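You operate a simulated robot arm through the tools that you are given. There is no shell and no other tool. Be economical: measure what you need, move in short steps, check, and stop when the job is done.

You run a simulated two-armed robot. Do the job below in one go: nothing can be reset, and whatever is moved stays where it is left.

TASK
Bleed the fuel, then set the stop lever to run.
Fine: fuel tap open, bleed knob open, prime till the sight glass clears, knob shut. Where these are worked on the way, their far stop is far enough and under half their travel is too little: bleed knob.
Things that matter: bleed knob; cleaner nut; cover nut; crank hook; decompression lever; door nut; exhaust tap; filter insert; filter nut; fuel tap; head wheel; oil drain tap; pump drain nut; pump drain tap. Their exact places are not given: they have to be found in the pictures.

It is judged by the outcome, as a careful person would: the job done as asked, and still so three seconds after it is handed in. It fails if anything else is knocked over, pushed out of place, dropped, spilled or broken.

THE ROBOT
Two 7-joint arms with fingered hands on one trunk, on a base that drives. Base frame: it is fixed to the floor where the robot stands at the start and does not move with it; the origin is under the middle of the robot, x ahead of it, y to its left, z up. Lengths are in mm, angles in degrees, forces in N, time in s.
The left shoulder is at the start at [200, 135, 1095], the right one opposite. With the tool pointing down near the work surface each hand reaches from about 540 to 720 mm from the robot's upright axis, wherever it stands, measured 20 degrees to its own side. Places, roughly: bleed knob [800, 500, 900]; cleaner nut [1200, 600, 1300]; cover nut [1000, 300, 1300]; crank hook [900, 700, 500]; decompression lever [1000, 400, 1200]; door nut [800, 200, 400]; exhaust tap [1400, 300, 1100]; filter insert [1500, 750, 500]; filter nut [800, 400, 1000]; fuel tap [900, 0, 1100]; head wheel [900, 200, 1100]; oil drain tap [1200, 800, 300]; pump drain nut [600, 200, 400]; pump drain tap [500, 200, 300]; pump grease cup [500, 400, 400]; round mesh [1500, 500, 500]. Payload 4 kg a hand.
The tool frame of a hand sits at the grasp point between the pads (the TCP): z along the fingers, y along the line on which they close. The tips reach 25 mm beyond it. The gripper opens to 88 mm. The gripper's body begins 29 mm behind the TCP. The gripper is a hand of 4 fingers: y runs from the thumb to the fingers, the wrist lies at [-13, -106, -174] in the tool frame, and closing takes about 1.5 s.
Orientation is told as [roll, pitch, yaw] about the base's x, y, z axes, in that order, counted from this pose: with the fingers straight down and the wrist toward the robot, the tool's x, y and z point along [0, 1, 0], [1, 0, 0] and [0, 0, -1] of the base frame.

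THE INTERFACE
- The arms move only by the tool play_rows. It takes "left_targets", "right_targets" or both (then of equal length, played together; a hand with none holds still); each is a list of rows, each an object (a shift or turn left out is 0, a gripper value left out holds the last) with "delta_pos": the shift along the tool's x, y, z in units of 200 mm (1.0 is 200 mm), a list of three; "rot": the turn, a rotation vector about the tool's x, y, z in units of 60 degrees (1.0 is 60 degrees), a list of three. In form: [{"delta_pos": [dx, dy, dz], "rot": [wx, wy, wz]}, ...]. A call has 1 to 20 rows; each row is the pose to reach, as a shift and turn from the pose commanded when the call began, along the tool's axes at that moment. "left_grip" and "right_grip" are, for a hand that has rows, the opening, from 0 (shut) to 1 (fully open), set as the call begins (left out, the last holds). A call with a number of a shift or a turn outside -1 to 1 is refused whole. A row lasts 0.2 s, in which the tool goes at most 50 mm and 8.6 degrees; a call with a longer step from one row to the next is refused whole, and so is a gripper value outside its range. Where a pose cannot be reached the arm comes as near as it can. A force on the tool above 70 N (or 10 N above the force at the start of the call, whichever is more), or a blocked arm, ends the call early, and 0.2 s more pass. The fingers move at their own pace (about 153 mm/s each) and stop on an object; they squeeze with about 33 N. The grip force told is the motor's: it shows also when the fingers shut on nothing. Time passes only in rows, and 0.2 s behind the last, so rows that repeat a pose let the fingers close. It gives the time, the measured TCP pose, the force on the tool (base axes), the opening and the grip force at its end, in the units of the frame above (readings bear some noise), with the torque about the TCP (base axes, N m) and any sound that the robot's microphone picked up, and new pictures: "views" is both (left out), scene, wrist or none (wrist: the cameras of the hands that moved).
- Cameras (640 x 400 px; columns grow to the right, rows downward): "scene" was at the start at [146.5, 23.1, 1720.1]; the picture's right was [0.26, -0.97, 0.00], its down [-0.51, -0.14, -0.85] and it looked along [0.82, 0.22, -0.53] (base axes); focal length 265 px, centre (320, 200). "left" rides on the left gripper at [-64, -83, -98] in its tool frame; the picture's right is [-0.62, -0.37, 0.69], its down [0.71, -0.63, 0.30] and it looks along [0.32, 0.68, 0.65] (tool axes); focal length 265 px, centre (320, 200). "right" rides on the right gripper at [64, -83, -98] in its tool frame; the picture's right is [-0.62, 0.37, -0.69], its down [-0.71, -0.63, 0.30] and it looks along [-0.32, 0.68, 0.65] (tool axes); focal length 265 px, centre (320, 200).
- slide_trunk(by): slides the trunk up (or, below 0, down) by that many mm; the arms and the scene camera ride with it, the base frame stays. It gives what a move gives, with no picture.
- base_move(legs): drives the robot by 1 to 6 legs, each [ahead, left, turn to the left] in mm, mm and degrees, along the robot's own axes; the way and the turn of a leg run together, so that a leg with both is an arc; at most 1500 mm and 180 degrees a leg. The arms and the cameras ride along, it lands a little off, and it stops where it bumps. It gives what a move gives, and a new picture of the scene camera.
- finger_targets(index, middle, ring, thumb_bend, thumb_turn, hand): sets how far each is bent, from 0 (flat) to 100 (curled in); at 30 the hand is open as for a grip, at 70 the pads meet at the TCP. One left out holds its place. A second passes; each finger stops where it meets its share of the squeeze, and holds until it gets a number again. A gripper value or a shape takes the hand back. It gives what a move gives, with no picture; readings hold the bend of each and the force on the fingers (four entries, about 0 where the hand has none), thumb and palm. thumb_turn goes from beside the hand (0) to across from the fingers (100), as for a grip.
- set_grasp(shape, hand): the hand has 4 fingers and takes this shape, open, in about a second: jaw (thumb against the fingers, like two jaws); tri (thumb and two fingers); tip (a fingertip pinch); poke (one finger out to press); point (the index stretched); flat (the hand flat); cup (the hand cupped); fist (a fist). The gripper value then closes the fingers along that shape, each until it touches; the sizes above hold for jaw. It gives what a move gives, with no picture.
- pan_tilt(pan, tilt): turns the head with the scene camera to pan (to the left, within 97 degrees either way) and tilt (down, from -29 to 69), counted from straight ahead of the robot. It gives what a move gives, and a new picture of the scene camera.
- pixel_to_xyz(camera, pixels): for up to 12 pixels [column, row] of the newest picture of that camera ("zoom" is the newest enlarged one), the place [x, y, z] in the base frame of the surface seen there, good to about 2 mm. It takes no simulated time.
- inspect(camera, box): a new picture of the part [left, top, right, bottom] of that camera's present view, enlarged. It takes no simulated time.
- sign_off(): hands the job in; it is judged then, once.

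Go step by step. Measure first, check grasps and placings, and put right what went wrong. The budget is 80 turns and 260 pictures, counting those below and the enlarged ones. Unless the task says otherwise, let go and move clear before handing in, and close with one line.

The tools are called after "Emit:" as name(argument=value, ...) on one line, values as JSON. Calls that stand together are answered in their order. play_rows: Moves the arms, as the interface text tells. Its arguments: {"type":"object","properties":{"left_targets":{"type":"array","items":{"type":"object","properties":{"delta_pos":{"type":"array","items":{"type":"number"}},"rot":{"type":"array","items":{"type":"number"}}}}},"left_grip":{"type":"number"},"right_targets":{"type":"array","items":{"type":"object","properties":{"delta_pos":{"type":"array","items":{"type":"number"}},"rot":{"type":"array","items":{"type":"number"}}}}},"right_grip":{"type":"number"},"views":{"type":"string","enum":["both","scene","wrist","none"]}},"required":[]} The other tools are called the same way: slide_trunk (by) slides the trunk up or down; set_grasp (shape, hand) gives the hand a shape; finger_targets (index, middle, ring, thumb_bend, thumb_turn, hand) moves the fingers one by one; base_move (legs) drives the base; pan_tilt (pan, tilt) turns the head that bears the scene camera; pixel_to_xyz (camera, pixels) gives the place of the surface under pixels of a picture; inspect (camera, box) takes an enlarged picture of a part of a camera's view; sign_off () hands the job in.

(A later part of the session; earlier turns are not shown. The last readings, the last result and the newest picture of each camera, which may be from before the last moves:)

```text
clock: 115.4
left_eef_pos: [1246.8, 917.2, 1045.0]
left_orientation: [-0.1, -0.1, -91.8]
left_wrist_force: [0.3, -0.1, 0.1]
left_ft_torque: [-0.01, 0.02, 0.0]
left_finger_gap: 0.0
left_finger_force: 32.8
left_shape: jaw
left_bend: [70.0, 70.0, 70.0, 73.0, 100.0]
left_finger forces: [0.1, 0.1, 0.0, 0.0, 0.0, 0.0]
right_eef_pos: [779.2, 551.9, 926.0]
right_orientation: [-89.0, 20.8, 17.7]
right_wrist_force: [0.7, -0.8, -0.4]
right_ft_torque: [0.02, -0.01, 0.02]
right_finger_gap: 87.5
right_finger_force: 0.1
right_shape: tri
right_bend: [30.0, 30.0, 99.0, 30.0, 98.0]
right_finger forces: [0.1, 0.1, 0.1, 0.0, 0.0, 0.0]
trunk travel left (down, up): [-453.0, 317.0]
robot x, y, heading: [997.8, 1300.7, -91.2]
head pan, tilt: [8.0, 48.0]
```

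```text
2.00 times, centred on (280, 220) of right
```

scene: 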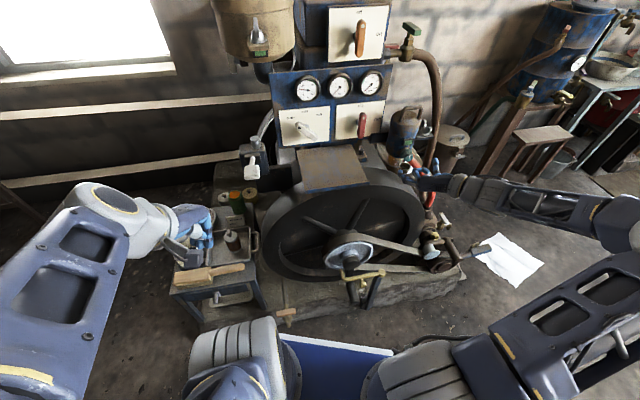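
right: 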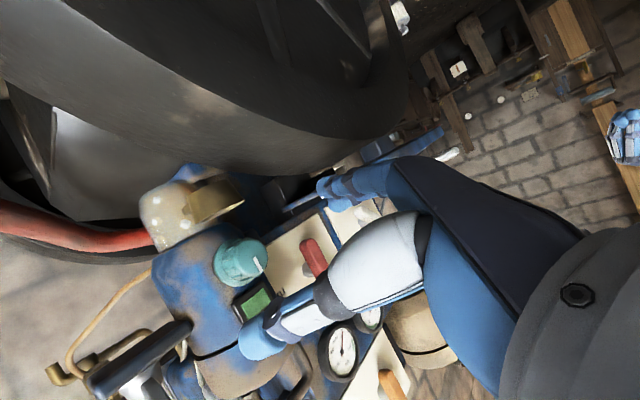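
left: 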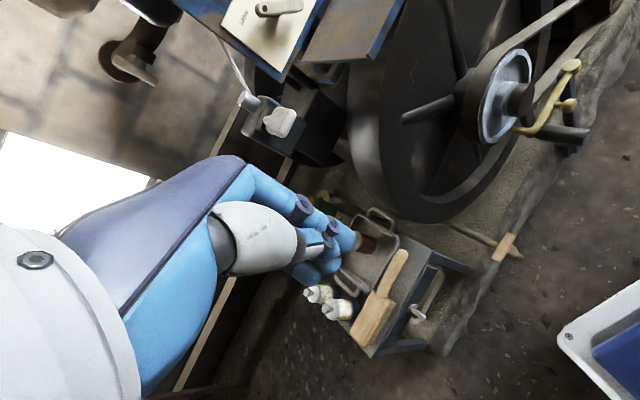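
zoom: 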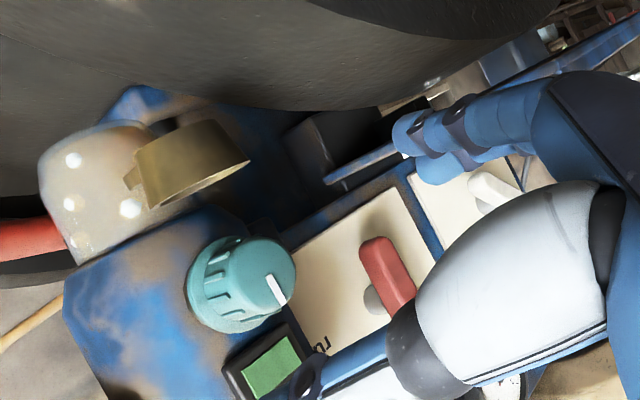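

The readings are ambiguous. The only stroke where the knob clearly followed was the shallower grip at [809,487,929] with gap 10.8. I'll repeat exactly that grip, test 30° counter-clockwise, then 60° clockwise, and compare the mark.

Emit:
play_rows(right_targets=[{"delta_pos": [-0.028, 0.038, 0.1]}, {"delta_pos": [-0.028, 0.038, 0.2]}, {"delta_pos": [-0.028, 0.038, 0.3]}, {"delta_pos": [-0.028, 0.038, 0.34]}], views="none")

Emit:
play_rows(right_targets=[{}, {}, {}, {}, {}, {}, {}, {}], right_grip=0, views="wrist")

Emit:
inspect(camera="right", box=[160, 120, 400, 320])

Emit:
play_rows(right_targets=[{"rot": [0, 0, -0.1]}, {"rot": [0, 0, -0.2]}, {"rot": [0, 0, -0.3]}, {"rot": [0, 0, -0.4]}, {"rot": [0, 0, -0.5]}], views="wrist")

Emit:
inspect(camera="right", box=[160, 120, 400, 320])

Emit:
play_rows(right_targets=[{"rot": [0, 0, 0.125]}, {"rot": [0, 0, 0.25]}, {"rot": [0, 0, 0.375]}, {"rot": [0, 0, 0.5]}, {"rot": [0, 0, 0.625]}, {"rot": [0, 0, 0.75]}, {"rot": [0, 0, 0.875]}, {"rot": [0, 0, 1.0]}], views="wrist")

Emit:
inspect(camera="right", box=[160, 120, 400, 320])

```text
clock: 116.4
left_eef_pos: [1246.3, 917.9, 1044.4]
left_orientation: [-0.1, -0.1, -91.7]
left_wrist_force: [-0.4, -0.2, -0.1]
left_ft_torque: [-0.03, 0.04, 0.02]
left_finger_gap: 0.0
left_finger_force: 33.1
left_shape: jaw
left_bend: [70.0, 70.0, 70.0, 73.0, 100.0]
left_finger forces: [0.0, 0.0, 0.0, 0.0, 0.1, 0.0]
right_eef_pos: [807.7, 490.2, 926.6]
right_orientation: [-88.9, 20.6, 17.9]
right_wrist_force: [-0.3, -0.3, -0.6]
right_ft_torque: [0.01, 0.01, 0.04]
right_finger_gap: 87.5
right_finger_force: 0.1
right_shape: tri
right_bend: [30.0, 30.0, 99.0, 30.0, 98.0]
right_finger forces: [0.0, 0.0, 0.0, 0.0, 0.0, 0.1]
trunk travel left (down, up): [-453.0, 317.0]
robot x, y, heading: [996.9, 1294.7, -91.3]
head pan, tilt: [8.0, 48.0]
```

```text
clock: 118.2
left_eef_pos: [1247.9, 917.1, 1045.9]
left_orientation: [0.0, -0.1, -91.7]
left_wrist_force: [0.2, 0.0, -0.3]
left_ft_torque: [0.0, 0.04, 0.03]
left_finger_gap: 0.0
left_finger_force: 32.9
left_shape: jaw
left_bend: [70.0, 70.0, 70.0, 73.0, 100.0]
left_finger forces: [0.0, 0.0, 0.1, 0.0, 0.0, 0.1]
right_eef_pos: [808.2, 490.2, 927.5]
right_orientation: [-89.0, 20.5, 17.9]
right_wrist_force: [2.5, -5.1, 18.4]
right_ft_torque: [-0.4, -0.18, 0.05]
right_finger_gap: 16.9
right_finger_force: 33.2
right_shape: tri
right_bend: [74.0, 71.0, 100.0, 74.0, 100.0]
right_finger forces: [15.0, 21.6, 0.0, 0.0, 28.5, 0.0]
trunk travel left (down, up): [-453.0, 317.0]
robot x, y, heading: [999.8, 1299.2, -91.2]
head pan, tilt: [8.0, 48.0]
```

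right: 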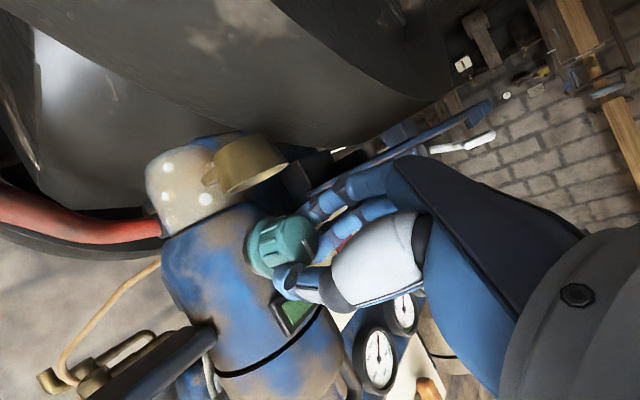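

```text
2.00 times, centred on (280, 220) of right
```

zoom: 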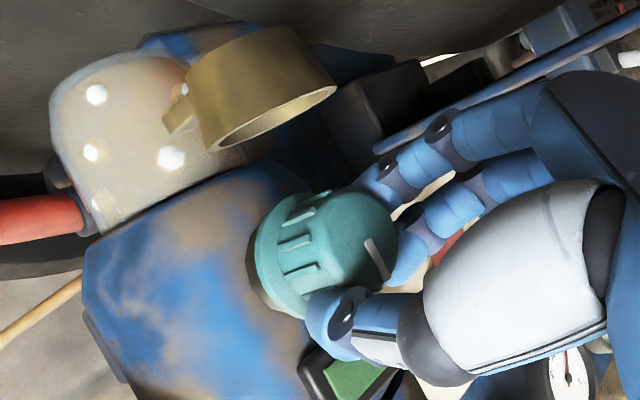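

```text
clock: 119.4
left_eef_pos: [1247.5, 917.9, 1045.1]
left_orientation: [0.1, 0.0, -91.8]
left_wrist_force: [-0.6, 0.1, -0.4]
left_ft_torque: [-0.04, -0.01, -0.01]
left_finger_gap: 0.1
left_finger_force: 32.9
left_shape: jaw
left_bend: [70.0, 70.0, 70.0, 73.0, 100.0]
left_finger forces: [0.1, 0.1, 0.0, 0.0, 0.0, 0.1]
right_eef_pos: [810.1, 491.9, 927.3]
right_orientation: [-88.6, 50.5, 18.8]
right_wrist_force: [10.0, 0.9, 17.2]
right_ft_torque: [-0.17, -0.42, 0.14]
right_finger_gap: 16.4
right_finger_force: 32.8
right_shape: tri
right_bend: [73.0, 73.0, 100.0, 75.0, 97.0]
right_finger forces: [22.2, 9.5, 0.0, 0.1, 30.7, 0.0]
trunk travel left (down, up): [-453.0, 317.0]
robot x, y, heading: [998.0, 1295.9, -90.8]
head pan, tilt: [8.0, 48.0]
```

right: 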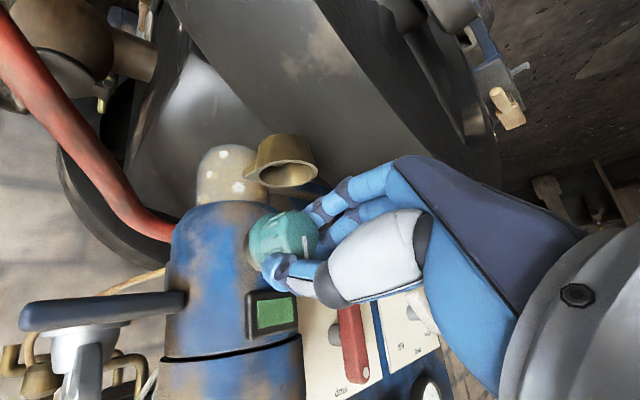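

```text
2.00 times, centred on (280, 220) of right
```

zoom: 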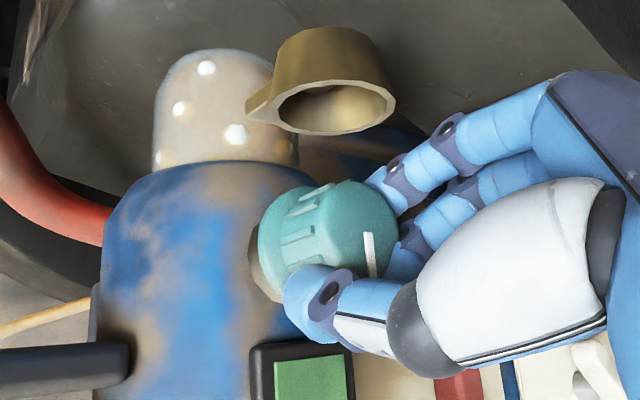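

```text
clock: 121.2
left_eef_pos: [1246.8, 917.4, 1045.9]
left_orientation: [0.0, -0.2, -91.8]
left_wrist_force: [0.6, -0.5, -0.1]
left_ft_torque: [0.03, 0.02, 0.0]
left_finger_gap: 0.2
left_finger_force: 32.5
left_shape: jaw
left_bend: [70.0, 70.0, 70.0, 73.0, 100.0]
left_finger forces: [0.0, 0.0, 0.0, 0.0, 0.0, 0.1]
right_eef_pos: [805.2, 489.8, 929.3]
right_orientation: [-89.3, -9.6, 16.9]
right_wrist_force: [-19.9, -4.8, 33.9]
right_ft_torque: [-0.63, 0.07, -0.32]
right_finger_gap: 15.8
right_finger_force: 33.3
right_shape: tri
right_bend: [73.0, 73.0, 100.0, 74.0, 100.0]
right_finger forces: [13.3, 43.2, 0.1, 0.0, 31.2, 0.0]
trunk travel left (down, up): [-453.0, 317.0]
robot x, y, heading: [1000.2, 1297.4, -91.1]
head pan, tilt: [8.0, 48.0]
```

right: 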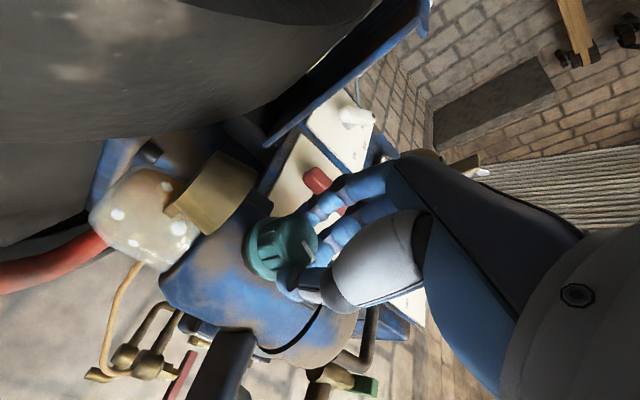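

```text
2.00 times, centred on (280, 220) of right
```

zoom: 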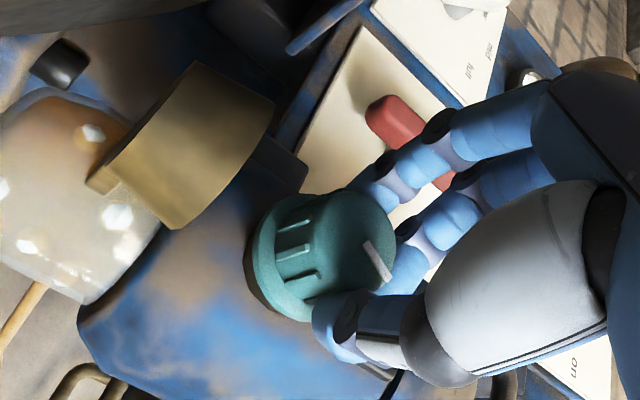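

With 30° counter-clockwise the knob stayed (0.42 N·m). Over the 60° clockwise it followed about 33° at only 0.07 N·m, so clockwise opens it. The 34 N upward force shows my grip sits about 10 mm too high. I'll centre the hand on the axis and make clockwise strokes with open-hand rollbacks.

Emit:
play_rows(right_targets=[{}, {}, {}, {}, {}, {"delta_pos": [0.053, -0.009, 0]}, {"delta_pos": [0.053, -0.009, 0], "rot": [0, 0, -0.13]}, {"delta_pos": [0.053, -0.009, 0], "rot": [0, 0, -0.26]}, {"delta_pos": [0.053, -0.009, 0], "rot": [0, 0, -0.39]}, {"delta_pos": [0.053, -0.009, 0], "rot": [0, 0, -0.52]}, {"delta_pos": [0.053, -0.009, 0], "rot": [0, 0, -0.65]}], right_grip=1, views="none")

Emit:
play_rows(right_targets=[{}, {}, {}, {}, {}, {}, {}, {}], right_grip=0, views="wrist")

Emit:
play_rows(right_targets=[{"rot": [0, 0, 0.125]}, {"rot": [0, 0, 0.25]}, {"rot": [0, 0, 0.375]}, {"rot": [0, 0, 0.5]}, {"rot": [0, 0, 0.625]}, {"rot": [0, 0, 0.75]}, {"rot": [0, 0, 0.875]}, {"rot": [0, 0, 1.0]}], views="wrist")

Emit:
inspect(camera="right", box=[160, 120, 400, 320])

```text
clock: 123.6
left_eef_pos: [1246.7, 916.3, 1045.5]
left_orientation: [0.0, 0.0, -91.7]
left_wrist_force: [0.2, -0.7, 0.4]
left_ft_torque: [0.01, 0.01, -0.02]
left_finger_gap: 0.0
left_finger_force: 33.2
left_shape: jaw
left_bend: [70.0, 70.0, 70.0, 73.0, 100.0]
left_finger forces: [0.0, 0.0, 0.0, 0.0, 0.1, 0.0]
right_eef_pos: [807.2, 489.5, 915.5]
right_orientation: [-88.8, 29.6, 18.0]
right_wrist_force: [0.1, -0.4, -0.7]
right_ft_torque: [-0.03, 0.02, 0.0]
right_finger_gap: 87.4
right_finger_force: 0.1
right_shape: tri
right_bend: [30.0, 30.0, 99.0, 30.0, 98.0]
right_finger forces: [0.0, 0.0, 0.0, 0.0, 0.1, 0.1]
trunk travel left (down, up): [-453.0, 317.0]
robot x, y, heading: [993.6, 1296.3, -90.8]
head pan, tilt: [8.0, 48.0]
```

```text
clock: 125.4
left_eef_pos: [1247.0, 917.4, 1044.3]
left_orientation: [0.0, 0.0, -91.7]
left_wrist_force: [0.8, -0.5, 0.2]
left_ft_torque: [-0.03, -0.01, -0.01]
left_finger_gap: 0.0
left_finger_force: 33.2
left_shape: jaw
left_bend: [70.0, 70.0, 70.0, 73.0, 100.0]
left_finger forces: [0.0, 0.1, 0.0, 0.0, 0.0, 0.1]
right_eef_pos: [807.0, 490.0, 914.5]
right_orientation: [-88.9, 29.4, 18.0]
right_wrist_force: [-2.1, -2.7, -4.4]
right_ft_torque: [0.08, -0.02, 0.0]
right_finger_gap: 20.2
right_finger_force: 32.9
right_shape: tri
right_bend: [71.0, 63.0, 100.0, 73.0, 100.0]
right_finger forces: [14.7, 15.3, 0.1, 0.1, 28.1, 0.1]
trunk travel left (down, up): [-453.0, 317.0]
robot x, y, heading: [1000.1, 1296.5, -91.1]
head pan, tilt: [8.0, 48.0]
```

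right: 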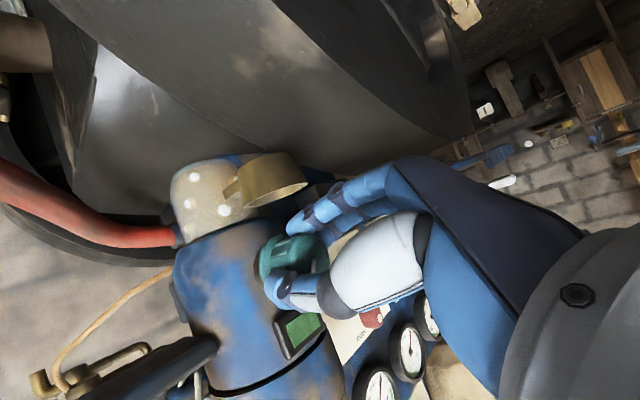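

```text
clock: 127.2
left_eef_pos: [1247.4, 916.4, 1045.4]
left_orientation: [0.0, -0.1, -91.7]
left_wrist_force: [-0.2, -0.6, 0.0]
left_ft_torque: [0.03, -0.03, 0.01]
left_finger_gap: 0.1
left_finger_force: 32.8
left_shape: jaw
left_bend: [70.0, 70.0, 70.0, 73.0, 100.0]
left_finger forces: [0.1, 0.0, 0.1, 0.1, 0.1, 0.0]
right_eef_pos: [809.1, 491.1, 916.3]
right_orientation: [-88.9, -30.5, 16.9]
right_wrist_force: [11.0, -0.8, 5.7]
right_ft_torque: [-0.17, 0.03, 0.39]
right_finger_gap: 18.9
right_finger_force: 32.7
right_shape: tri
right_bend: [71.0, 61.0, 100.0, 73.0, 100.0]
right_finger forces: [15.0, 21.7, 0.0, 0.0, 24.9, 0.1]
trunk travel left (down, up): [-453.0, 317.0]
robot x, y, heading: [997.4, 1302.8, -91.4]
head pan, tilt: [8.0, 48.0]
```

right: 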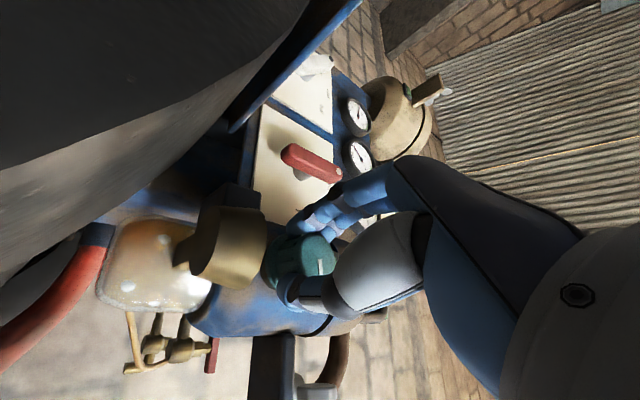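

```text
2.00 times, centred on (280, 220) of right
```

zoom: 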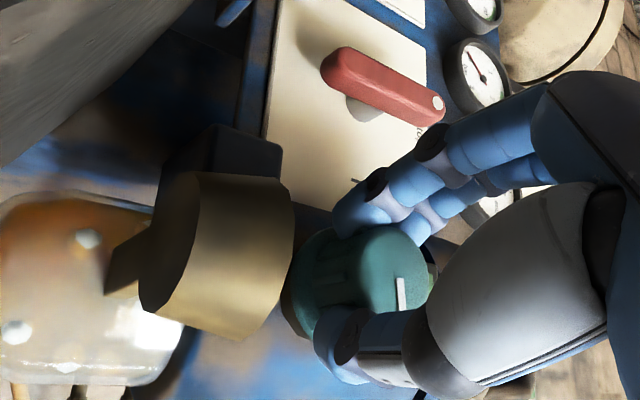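

Excellent: the mark now points down in the image, about 70° clockwise, and torque is low. I'll repeat two more clockwise strokes, then advance the left hand toward the pump paddle.

Emit:
play_rows(right_targets=[{}, {}, {}, {}, {}, {"rot": [0, 0, -0.125]}, {"rot": [0, 0, -0.25]}, {"rot": [0, 0, -0.375]}, {"rot": [0, 0, -0.5]}, {"rot": [0, 0, -0.625]}, {"rot": [0, 0, -0.75]}, {"rot": [0, 0, -0.875]}, {"rot": [0, 0, -1.0]}], right_grip=1, views="none")

Emit:
play_rows(right_targets=[{}, {}, {}, {}, {}, {}, {}, {}], right_grip=0, views="none")

Emit:
play_rows(right_targets=[{"rot": [0, 0, 0.125]}, {"rot": [0, 0, 0.25]}, {"rot": [0, 0, 0.375]}, {"rot": [0, 0, 0.5]}, {"rot": [0, 0, 0.625]}, {"rot": [0, 0, 0.75]}, {"rot": [0, 0, 0.875]}, {"rot": [0, 0, 1.0]}], views="wrist")

Emit:
play_rows(right_targets=[{}, {}, {}, {}, {}, {"rot": [0, 0, -0.125]}, {"rot": [0, 0, -0.25]}, {"rot": [0, 0, -0.375]}, {"rot": [0, 0, -0.5]}, {"rot": [0, 0, -0.625]}, {"rot": [0, 0, -0.75]}, {"rot": [0, 0, -0.875]}, {"rot": [0, 0, -1.0]}], right_grip=1, views="none")

Emit:
play_rows(right_targets=[{}, {}, {}, {}, {}, {}, {}, {}], right_grip=0, views="none")

Emit:
play_rows(right_targets=[{"rot": [0, 0, 0.125]}, {"rot": [0, 0, 0.25]}, {"rot": [0, 0, 0.375]}, {"rot": [0, 0, 0.5]}, {"rot": [0, 0, 0.625]}, {"rot": [0, 0, 0.75]}, {"rot": [0, 0, 0.875]}, {"rot": [0, 0, 1.0]}], views="wrist")

Emit:
inspect(camera="right", box=[160, 120, 400, 320])

Emit:
play_rows(left_targets=[{"delta_pos": [-0.02, 0.2, 0]}, {"delta_pos": [-0.03, 0.4, 0]}, {"delta_pos": [-0.03, 0.6, 0]}, {"delta_pos": [-0.03, 0.8, 0]}, {"delta_pos": [-0.03, 1.0, 0]}], views="both")

```text
clock: 130.0
left_eef_pos: [1247.0, 916.6, 1045.9]
left_orientation: [-0.1, 0.1, -91.7]
left_wrist_force: [-1.0, 0.5, 0.0]
left_ft_torque: [0.0, -0.02, 0.0]
left_finger_gap: 0.1
left_finger_force: 33.1
left_shape: jaw
left_bend: [70.0, 70.0, 70.0, 73.0, 100.0]
left_finger forces: [0.0, 0.0, 0.0, 0.0, 0.0, 0.1]
right_eef_pos: [807.1, 490.1, 914.8]
right_orientation: [-88.8, 29.6, 18.0]
right_wrist_force: [0.5, 0.8, 0.3]
right_ft_torque: [0.01, 0.03, 0.02]
right_finger_gap: 87.7
right_finger_force: 0.0
right_shape: tri
right_bend: [30.0, 30.0, 99.0, 30.0, 98.0]
right_finger forces: [0.0, 0.0, 0.1, 0.1, 0.1, 0.1]
trunk travel left (down, up): [-453.0, 317.0]
robot x, y, heading: [999.7, 1298.0, -91.0]
head pan, tilt: [8.0, 48.0]
```

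```text
clock: 131.8
left_eef_pos: [1248.2, 917.7, 1045.7]
left_orientation: [0.0, -0.1, -91.7]
left_wrist_force: [-0.3, 0.2, -0.5]
left_ft_torque: [-0.01, 0.01, -0.04]
left_finger_gap: 0.0
left_finger_force: 32.8
left_shape: jaw
left_bend: [70.0, 70.0, 70.0, 73.0, 100.0]
left_finger forces: [0.1, 0.0, 0.0, 0.1, 0.1, 0.0]
right_eef_pos: [808.1, 489.4, 914.6]
right_orientation: [-88.8, 29.5, 18.0]
right_wrist_force: [-1.4, -2.7, -5.3]
right_ft_torque: [0.11, 0.02, -0.03]
right_finger_gap: 19.9
right_finger_force: 32.2
right_shape: tri
right_bend: [71.0, 64.0, 100.0, 73.0, 100.0]
right_finger forces: [14.1, 15.6, 0.1, 0.0, 28.8, 0.1]
trunk travel left (down, up): [-453.0, 317.0]
robot x, y, heading: [995.8, 1297.6, -91.2]
head pan, tilt: [8.0, 48.0]
```

```text
clock: 133.6
left_eef_pos: [1246.8, 915.3, 1044.6]
left_orientation: [-0.1, 0.1, -91.7]
left_wrist_force: [0.1, 0.9, 0.1]
left_ft_torque: [-0.02, -0.03, 0.0]
left_finger_gap: 0.0
left_finger_force: 32.6
left_shape: jaw
left_bend: [70.0, 70.0, 70.0, 73.0, 100.0]
left_finger forces: [0.1, 0.0, 0.0, 0.1, 0.1, 0.1]
right_eef_pos: [810.4, 490.0, 913.2]
right_orientation: [-88.6, -30.7, 16.9]
right_wrist_force: [20.0, -7.3, -23.3]
right_ft_torque: [0.47, 0.57, 0.84]
right_finger_gap: 14.1
right_finger_force: 32.9
right_shape: tri
right_bend: [71.0, 61.0, 100.0, 73.0, 100.0]
right_finger forces: [29.0, 25.2, 0.1, 0.1, 29.8, 0.1]
trunk travel left (down, up): [-453.0, 317.0]
robot x, y, heading: [1000.4, 1296.1, -91.2]
head pan, tilt: [8.0, 48.0]
```

right: 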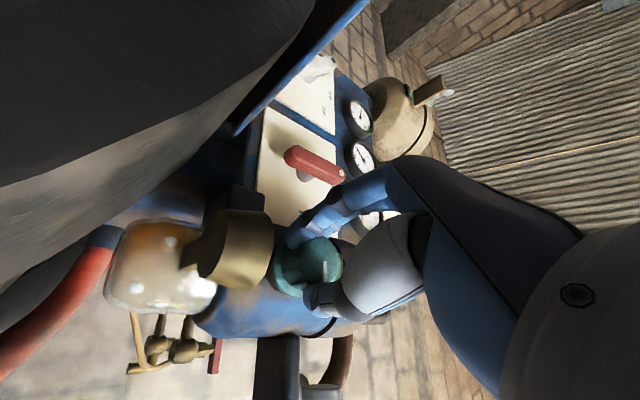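

```text
clock: 136.4
left_eef_pos: [1247.2, 916.3, 1045.4]
left_orientation: [0.0, 0.0, -91.7]
left_wrist_force: [0.6, 0.3, 0.7]
left_ft_torque: [0.01, -0.01, -0.01]
left_finger_gap: 0.1
left_finger_force: 32.6
left_shape: jaw
left_bend: [70.0, 70.0, 70.0, 73.0, 100.0]
left_finger forces: [0.1, 0.1, 0.0, 0.0, 0.0, 0.0]
right_eef_pos: [806.6, 490.0, 914.5]
right_orientation: [-88.9, 29.7, 18.0]
right_wrist_force: [0.5, -0.3, 0.9]
right_ft_torque: [-0.05, -0.01, -0.03]
right_finger_gap: 87.4
right_finger_force: 0.0
right_shape: tri
right_bend: [30.0, 30.0, 99.0, 30.0, 98.0]
right_finger forces: [0.0, 0.1, 0.0, 0.0, 0.1, 0.0]
trunk travel left (down, up): [-453.0, 317.0]
robot x, y, heading: [998.3, 1295.5, -91.2]
head pan, tilt: [8.0, 48.0]
```

```text
clock: 138.2
left_eef_pos: [1247.1, 916.8, 1045.3]
left_orientation: [0.0, 0.0, -91.7]
left_wrist_force: [-0.3, -0.2, 0.0]
left_ft_torque: [0.03, 0.02, 0.04]
left_finger_gap: 0.0
left_finger_force: 33.1
left_shape: jaw
left_bend: [70.0, 70.0, 70.0, 73.0, 100.0]
left_finger forces: [0.1, 0.0, 0.1, 0.1, 0.0, 0.0]
right_eef_pos: [806.9, 490.7, 915.3]
right_orientation: [-88.7, 29.5, 17.9]
right_wrist_force: [-2.7, -3.8, -4.2]
right_ft_torque: [0.02, 0.04, -0.08]
right_finger_gap: 20.5
right_finger_force: 32.8
right_shape: tri
right_bend: [72.0, 63.0, 100.0, 73.0, 100.0]
right_finger forces: [13.7, 14.8, 0.0, 0.0, 29.6, 0.0]
trunk travel left (down, up): [-453.0, 317.0]
robot x, y, heading: [994.8, 1293.2, -91.1]
head pan, tilt: [8.0, 48.0]
```

```text
clock: 140.0
left_eef_pos: [1247.4, 915.3, 1044.4]
left_orientation: [0.1, 0.0, -91.7]
left_wrist_force: [-0.4, -0.4, 0.2]
left_ft_torque: [0.0, -0.03, 0.02]
left_finger_gap: 0.1
left_finger_force: 32.9
left_shape: jaw
left_bend: [70.0, 70.0, 70.0, 73.0, 100.0]
left_finger forces: [0.1, 0.0, 0.1, 0.0, 0.0, 0.0]
right_eef_pos: [811.0, 490.4, 912.3]
right_orientation: [-88.4, -30.6, 16.8]
right_wrist_force: [18.2, -10.1, -23.8]
right_ft_torque: [0.44, 0.58, 0.76]
right_finger_gap: 14.6
right_finger_force: 32.9
right_shape: tri
right_bend: [72.0, 60.0, 100.0, 72.0, 100.0]
right_finger forces: [29.5, 24.0, 0.0, 0.0, 30.2, 0.0]
trunk travel left (down, up): [-453.0, 317.0]
robot x, y, heading: [998.8, 1294.2, -91.3]
head pan, tilt: [8.0, 48.0]
```

right: 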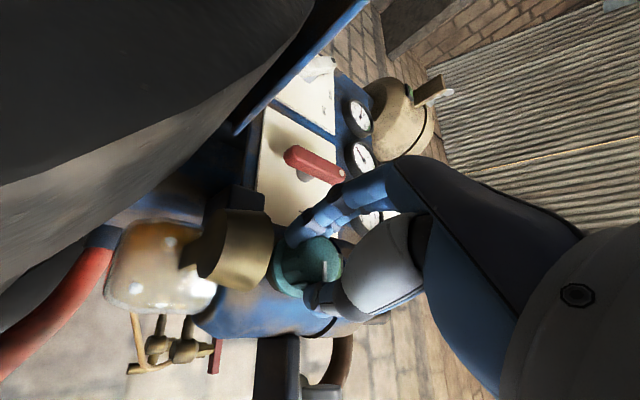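

```text
2.00 times, centred on (280, 220) of right
```

zoom: 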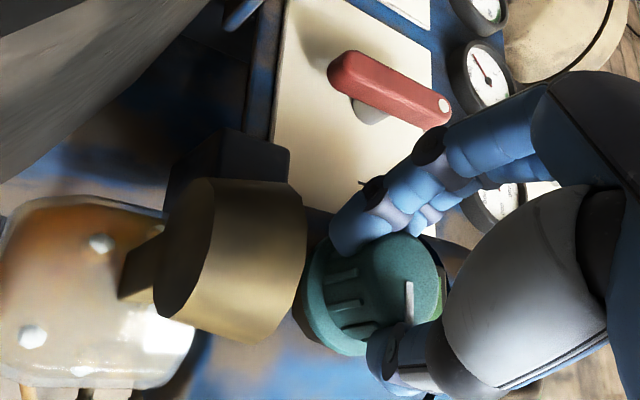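

```text
clock: 141.2
left_eef_pos: [1238.7, 714.7, 1045.1]
left_orientation: [0.0, 0.0, -91.0]
left_wrist_force: [-0.1, 0.2, 0.4]
left_ft_torque: [-0.03, -0.01, 0.0]
left_finger_gap: 0.0
left_finger_force: 33.5
left_shape: jaw
left_bend: [70.0, 70.0, 70.0, 73.0, 100.0]
left_finger forces: [0.0, 0.0, 0.0, 0.0, 0.0, 0.0]
right_eef_pos: [809.7, 490.2, 913.6]
right_orientation: [-88.4, -30.4, 16.7]
right_wrist_force: [22.6, -4.1, -27.9]
right_ft_torque: [0.49, 0.65, 0.86]
right_finger_gap: 14.3
right_finger_force: 32.9
right_shape: tri
right_bend: [72.0, 59.0, 100.0, 73.0, 100.0]
right_finger forces: [32.7, 25.0, 0.0, 0.1, 27.4, 0.0]
trunk travel left (down, up): [-453.0, 317.0]
robot x, y, heading: [996.0, 1297.8, -91.3]
head pan, tilt: [8.0, 48.0]
```

scene: 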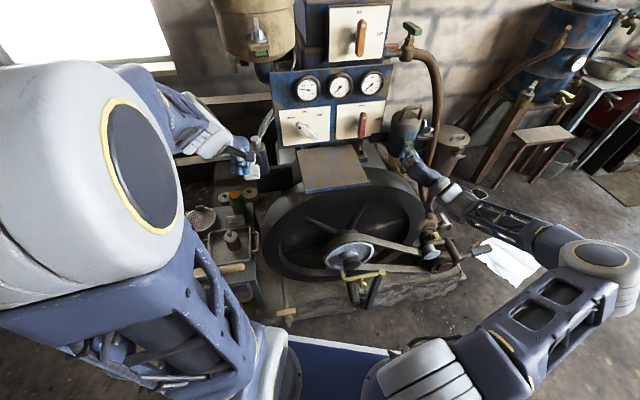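
left: 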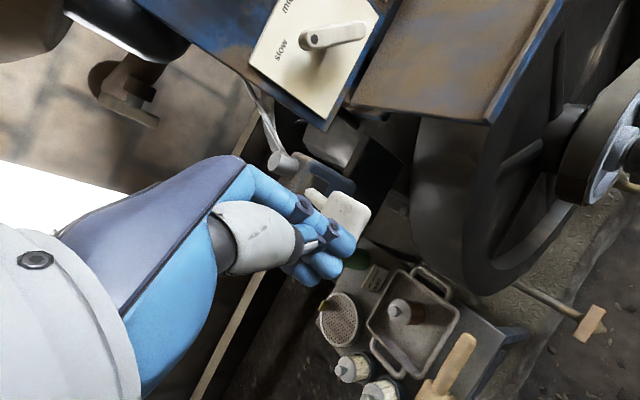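

Torque shows +0.6 N·m against a clockwise stop with the mark about 90° from shut, so the bleed knob is fully open and I'm holding it there. Now I'll position the left fingers over the pump paddle at about [1241,640,971] and press down once.

Emit:
play_rows(left_targets=[{"delta_pos": [0.01, 0.19, 0]}, {"delta_pos": [0.01, 0.37, 0]}, {"delta_pos": [0.01, 0.37, 0.12]}, {"delta_pos": [0.01, 0.37, 0.2]}], views="wrist")

Emit:
play_rows(left_targets=[{"delta_pos": [0, 0, 0.06]}, {"delta_pos": [0, 0, 0.12]}, {"delta_pos": [0, 0, 0.18]}, {"delta_pos": [0, 0, 0.24]}, {"delta_pos": [0, 0, 0.3]}, {"delta_pos": [0, 0, 0.36]}], views="both")

Emit:
inspect(camera="scene", box=[210, 100, 300, 200])

Emit:
inspect(camera="scene", box=[370, 90, 450, 190])

```text
clock: 142.2
left_eef_pos: [1238.8, 642.5, 1003.7]
left_orientation: [0.0, 0.0, -91.0]
left_wrist_force: [-0.5, -1.0, 0.4]
left_ft_torque: [0.0, -0.01, 0.02]
left_finger_gap: 0.0
left_finger_force: 32.7
left_shape: jaw
left_bend: [70.0, 70.0, 70.0, 73.0, 100.0]
left_finger forces: [0.1, 0.0, 0.0, 0.0, 0.1, 0.1]
right_eef_pos: [808.4, 489.9, 913.9]
right_orientation: [-88.4, -30.4, 16.6]
right_wrist_force: [22.7, -4.7, -28.6]
right_ft_torque: [0.51, 0.63, 0.83]
right_finger_gap: 14.3
right_finger_force: 32.3
right_shape: tri
right_bend: [72.0, 59.0, 100.0, 73.0, 100.0]
right_finger forces: [33.0, 25.0, 0.1, 0.0, 27.4, 0.1]
trunk travel left (down, up): [-453.0, 317.0]
robot x, y, heading: [998.8, 1295.8, -91.0]
head pan, tilt: [8.0, 48.0]
```

left: 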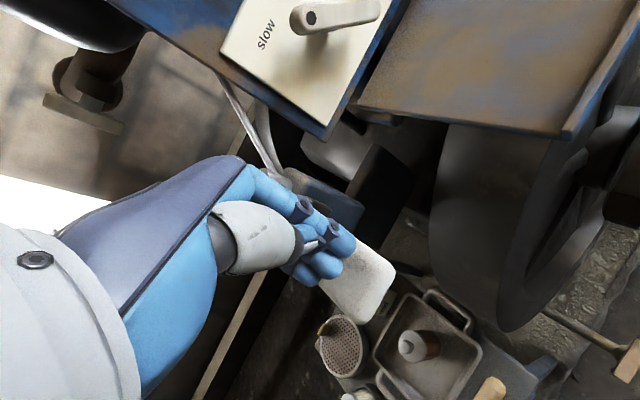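

```text
clock: 143.6
left_eef_pos: [1240.2, 639.5, 946.2]
left_orientation: [0.1, -1.3, -91.2]
left_wrist_force: [-5.5, 20.4, 29.4]
left_ft_torque: [-0.06, -0.13, 0.1]
left_finger_gap: 0.2
left_finger_force: 33.0
left_shape: jaw
left_bend: [70.0, 70.0, 70.0, 48.0, 100.0]
left_finger forces: [0.1, 0.1, 0.1, 0.0, 53.9, 0.0]
right_eef_pos: [808.7, 490.2, 912.4]
right_orientation: [-88.0, -30.3, 16.5]
right_wrist_force: [7.8, -11.9, -6.0]
right_ft_torque: [0.18, 0.3, 0.49]
right_finger_gap: 14.0
right_finger_force: 33.6
right_shape: tri
right_bend: [72.0, 59.0, 100.0, 72.0, 100.0]
right_finger forces: [19.0, 20.9, 0.0, 0.0, 32.6, 0.0]
trunk travel left (down, up): [-453.0, 317.0]
robot x, y, heading: [1001.0, 1297.1, -91.4]
head pan, tilt: [8.0, 48.0]
stopped in row 6 (left hand): the force on the tool passed its limit at 87 N (the readings are from after the stop); the commanded pose is now the measured one
```

scene: 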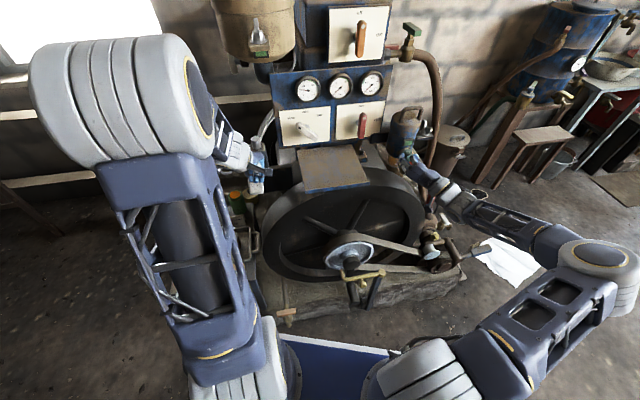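
left: 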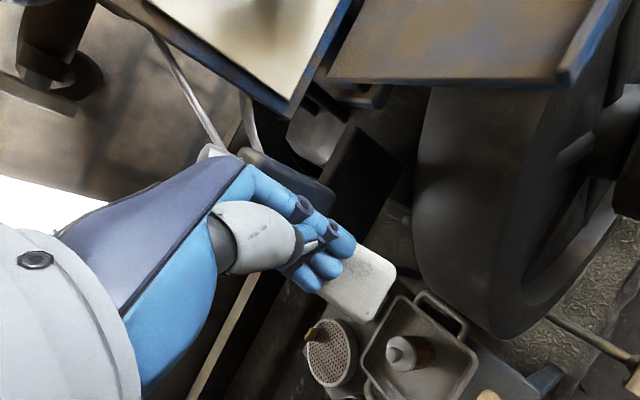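

```text
4.00 times, centred on (255, 150) of scene
```

zoom: 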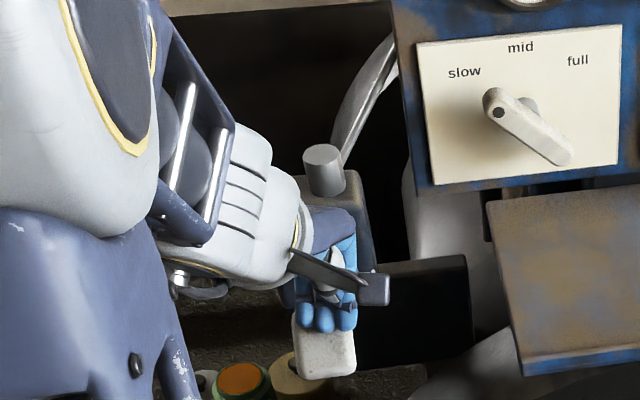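

```text
4.00 times, centred on (410, 140) of scene
```

zoom: 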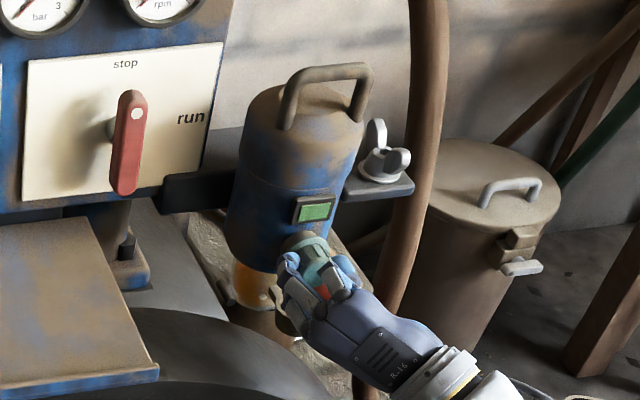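

The paddle moved down to its bottom stop (TCP z≈946), and a red ring shows at the open knob. I'll pump with repeated strokes and watch the bowl.

Emit:
play_rows(left_targets=[{"delta_pos": [0, 0, -0.15]}, {"delta_pos": [0, 0, -0.3]}, {"delta_pos": [0, 0, -0.3]}, {"delta_pos": [0, 0, -0.15]}, {"delta_pos": [0, 0, 0.0]}, {"delta_pos": [0, 0, -0.15]}, {"delta_pos": [0, 0, -0.3]}, {"delta_pos": [0, 0, -0.3]}, {"delta_pos": [0, 0, -0.15]}, {"delta_pos": [0, 0, 0.0]}, {"delta_pos": [0, 0, -0.15]}, {"delta_pos": [0, 0, -0.3]}, {"delta_pos": [0, 0, -0.3]}, {"delta_pos": [0, 0, -0.15]}, {"delta_pos": [0, 0, 0.0]}, {"delta_pos": [0, 0, -0.15]}, {"delta_pos": [0, 0, -0.3]}, {"delta_pos": [0, 0, -0.3]}], views="wrist")

Emit:
inspect(camera="scene", box=[210, 100, 300, 200])

Emit:
inspect(camera="right", box=[90, 180, 250, 340])

Emit:
play_rows(left_targets=[{"delta_pos": [0, 0, 0.15]}, {"delta_pos": [0, 0, 0.3]}, {"delta_pos": [0, 0, 0.3]}, {"delta_pos": [0, 0, 0.15]}, {"delta_pos": [0, 0, 0]}, {"delta_pos": [0, 0, 0]}, {"delta_pos": [0, 0, 0.15]}, {"delta_pos": [0, 0, 0.3]}, {"delta_pos": [0, 0, 0.3]}, {"delta_pos": [0, 0, 0.15]}, {"delta_pos": [0, 0, 0]}, {"delta_pos": [0, 0, 0]}, {"delta_pos": [0, 0, 0.15]}, {"delta_pos": [0, 0, 0.3]}, {"delta_pos": [0, 0, 0.3]}, {"delta_pos": [0, 0, 0.15]}, {"delta_pos": [0, 0, 0]}, {"delta_pos": [0, 0, 0]}], views="none")

Emit:
inspect(camera="right", box=[90, 180, 250, 340])

```text
clock: 147.4
left_eef_pos: [1237.0, 639.4, 1003.3]
left_orientation: [0.1, -0.8, -91.2]
left_wrist_force: [1.0, 0.5, 0.3]
left_ft_torque: [0.03, -0.03, -0.02]
left_finger_gap: 0.0
left_finger_force: 32.8
left_shape: jaw
left_bend: [70.0, 70.0, 70.0, 74.0, 100.0]
left_finger forces: [0.0, 0.1, 0.0, 0.0, 0.1, 0.0]
right_eef_pos: [808.7, 489.9, 912.2]
right_orientation: [-88.1, -30.2, 16.5]
right_wrist_force: [15.6, -1.7, -5.0]
right_ft_torque: [0.09, 0.31, 0.67]
right_finger_gap: 14.2
right_finger_force: 33.1
right_shape: tri
right_bend: [72.0, 59.0, 100.0, 73.0, 100.0]
right_finger forces: [21.3, 24.3, 0.0, 0.0, 28.2, 0.0]
trunk travel left (down, up): [-453.0, 317.0]
robot x, y, heading: [997.1, 1296.6, -91.1]
head pan, tilt: [8.0, 48.0]
```

left: 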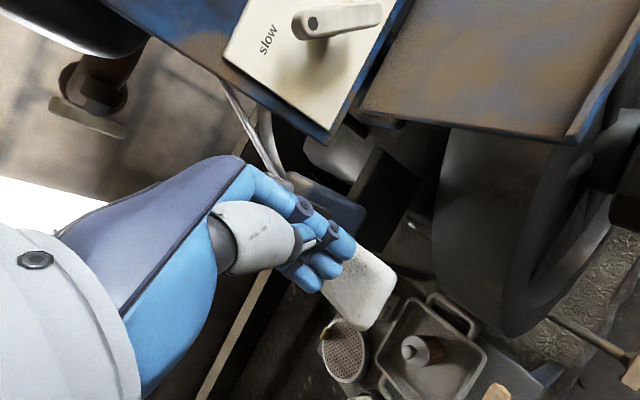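

```text
4.00 times, centred on (255, 150) of scene
```

zoom: 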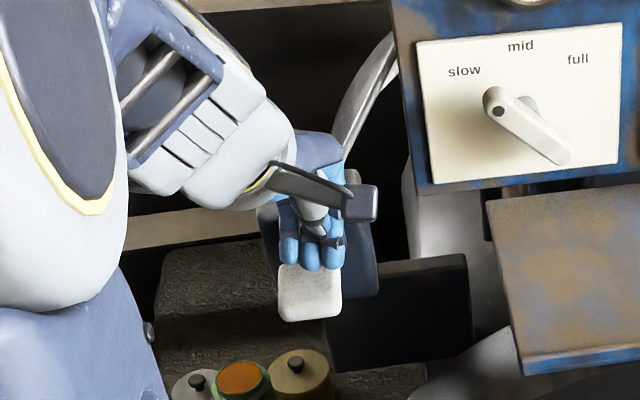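

```text
2.50 times, centred on (170, 260) of right
```

zoom: 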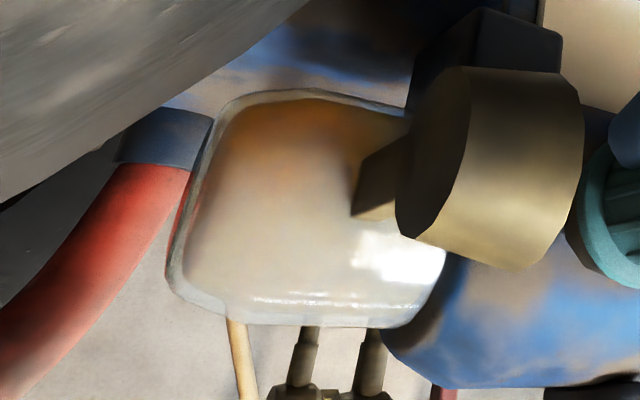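

```text
clock: 151.2
left_eef_pos: [1240.6, 640.9, 1003.9]
left_orientation: [0.1, -0.8, -91.2]
left_wrist_force: [0.6, 0.5, 0.3]
left_ft_torque: [0.01, 0.03, 0.02]
left_finger_gap: 0.0
left_finger_force: 33.1
left_shape: jaw
left_bend: [70.0, 70.0, 70.0, 74.0, 100.0]
left_finger forces: [0.0, 0.0, 0.0, 0.0, 0.1, 0.0]
right_eef_pos: [808.4, 488.9, 912.9]
right_orientation: [-88.2, -30.4, 16.5]
right_wrist_force: [13.8, -0.7, -5.0]
right_ft_torque: [0.11, 0.29, 0.61]
right_finger_gap: 13.9
right_finger_force: 32.6
right_shape: tri
right_bend: [72.0, 59.0, 100.0, 73.0, 100.0]
right_finger forces: [20.8, 23.8, 0.0, 0.1, 28.8, 0.0]
trunk travel left (down, up): [-453.0, 317.0]
robot x, y, heading: [999.6, 1298.9, -91.1]
head pan, tilt: [8.0, 48.0]
```

```text
2.50 times, centred on (170, 260) of right
```

zoom: 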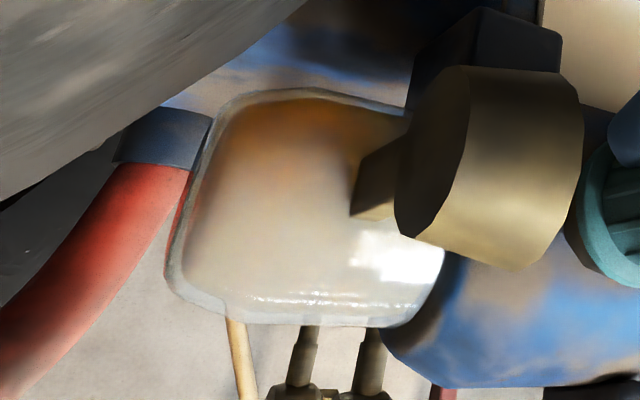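

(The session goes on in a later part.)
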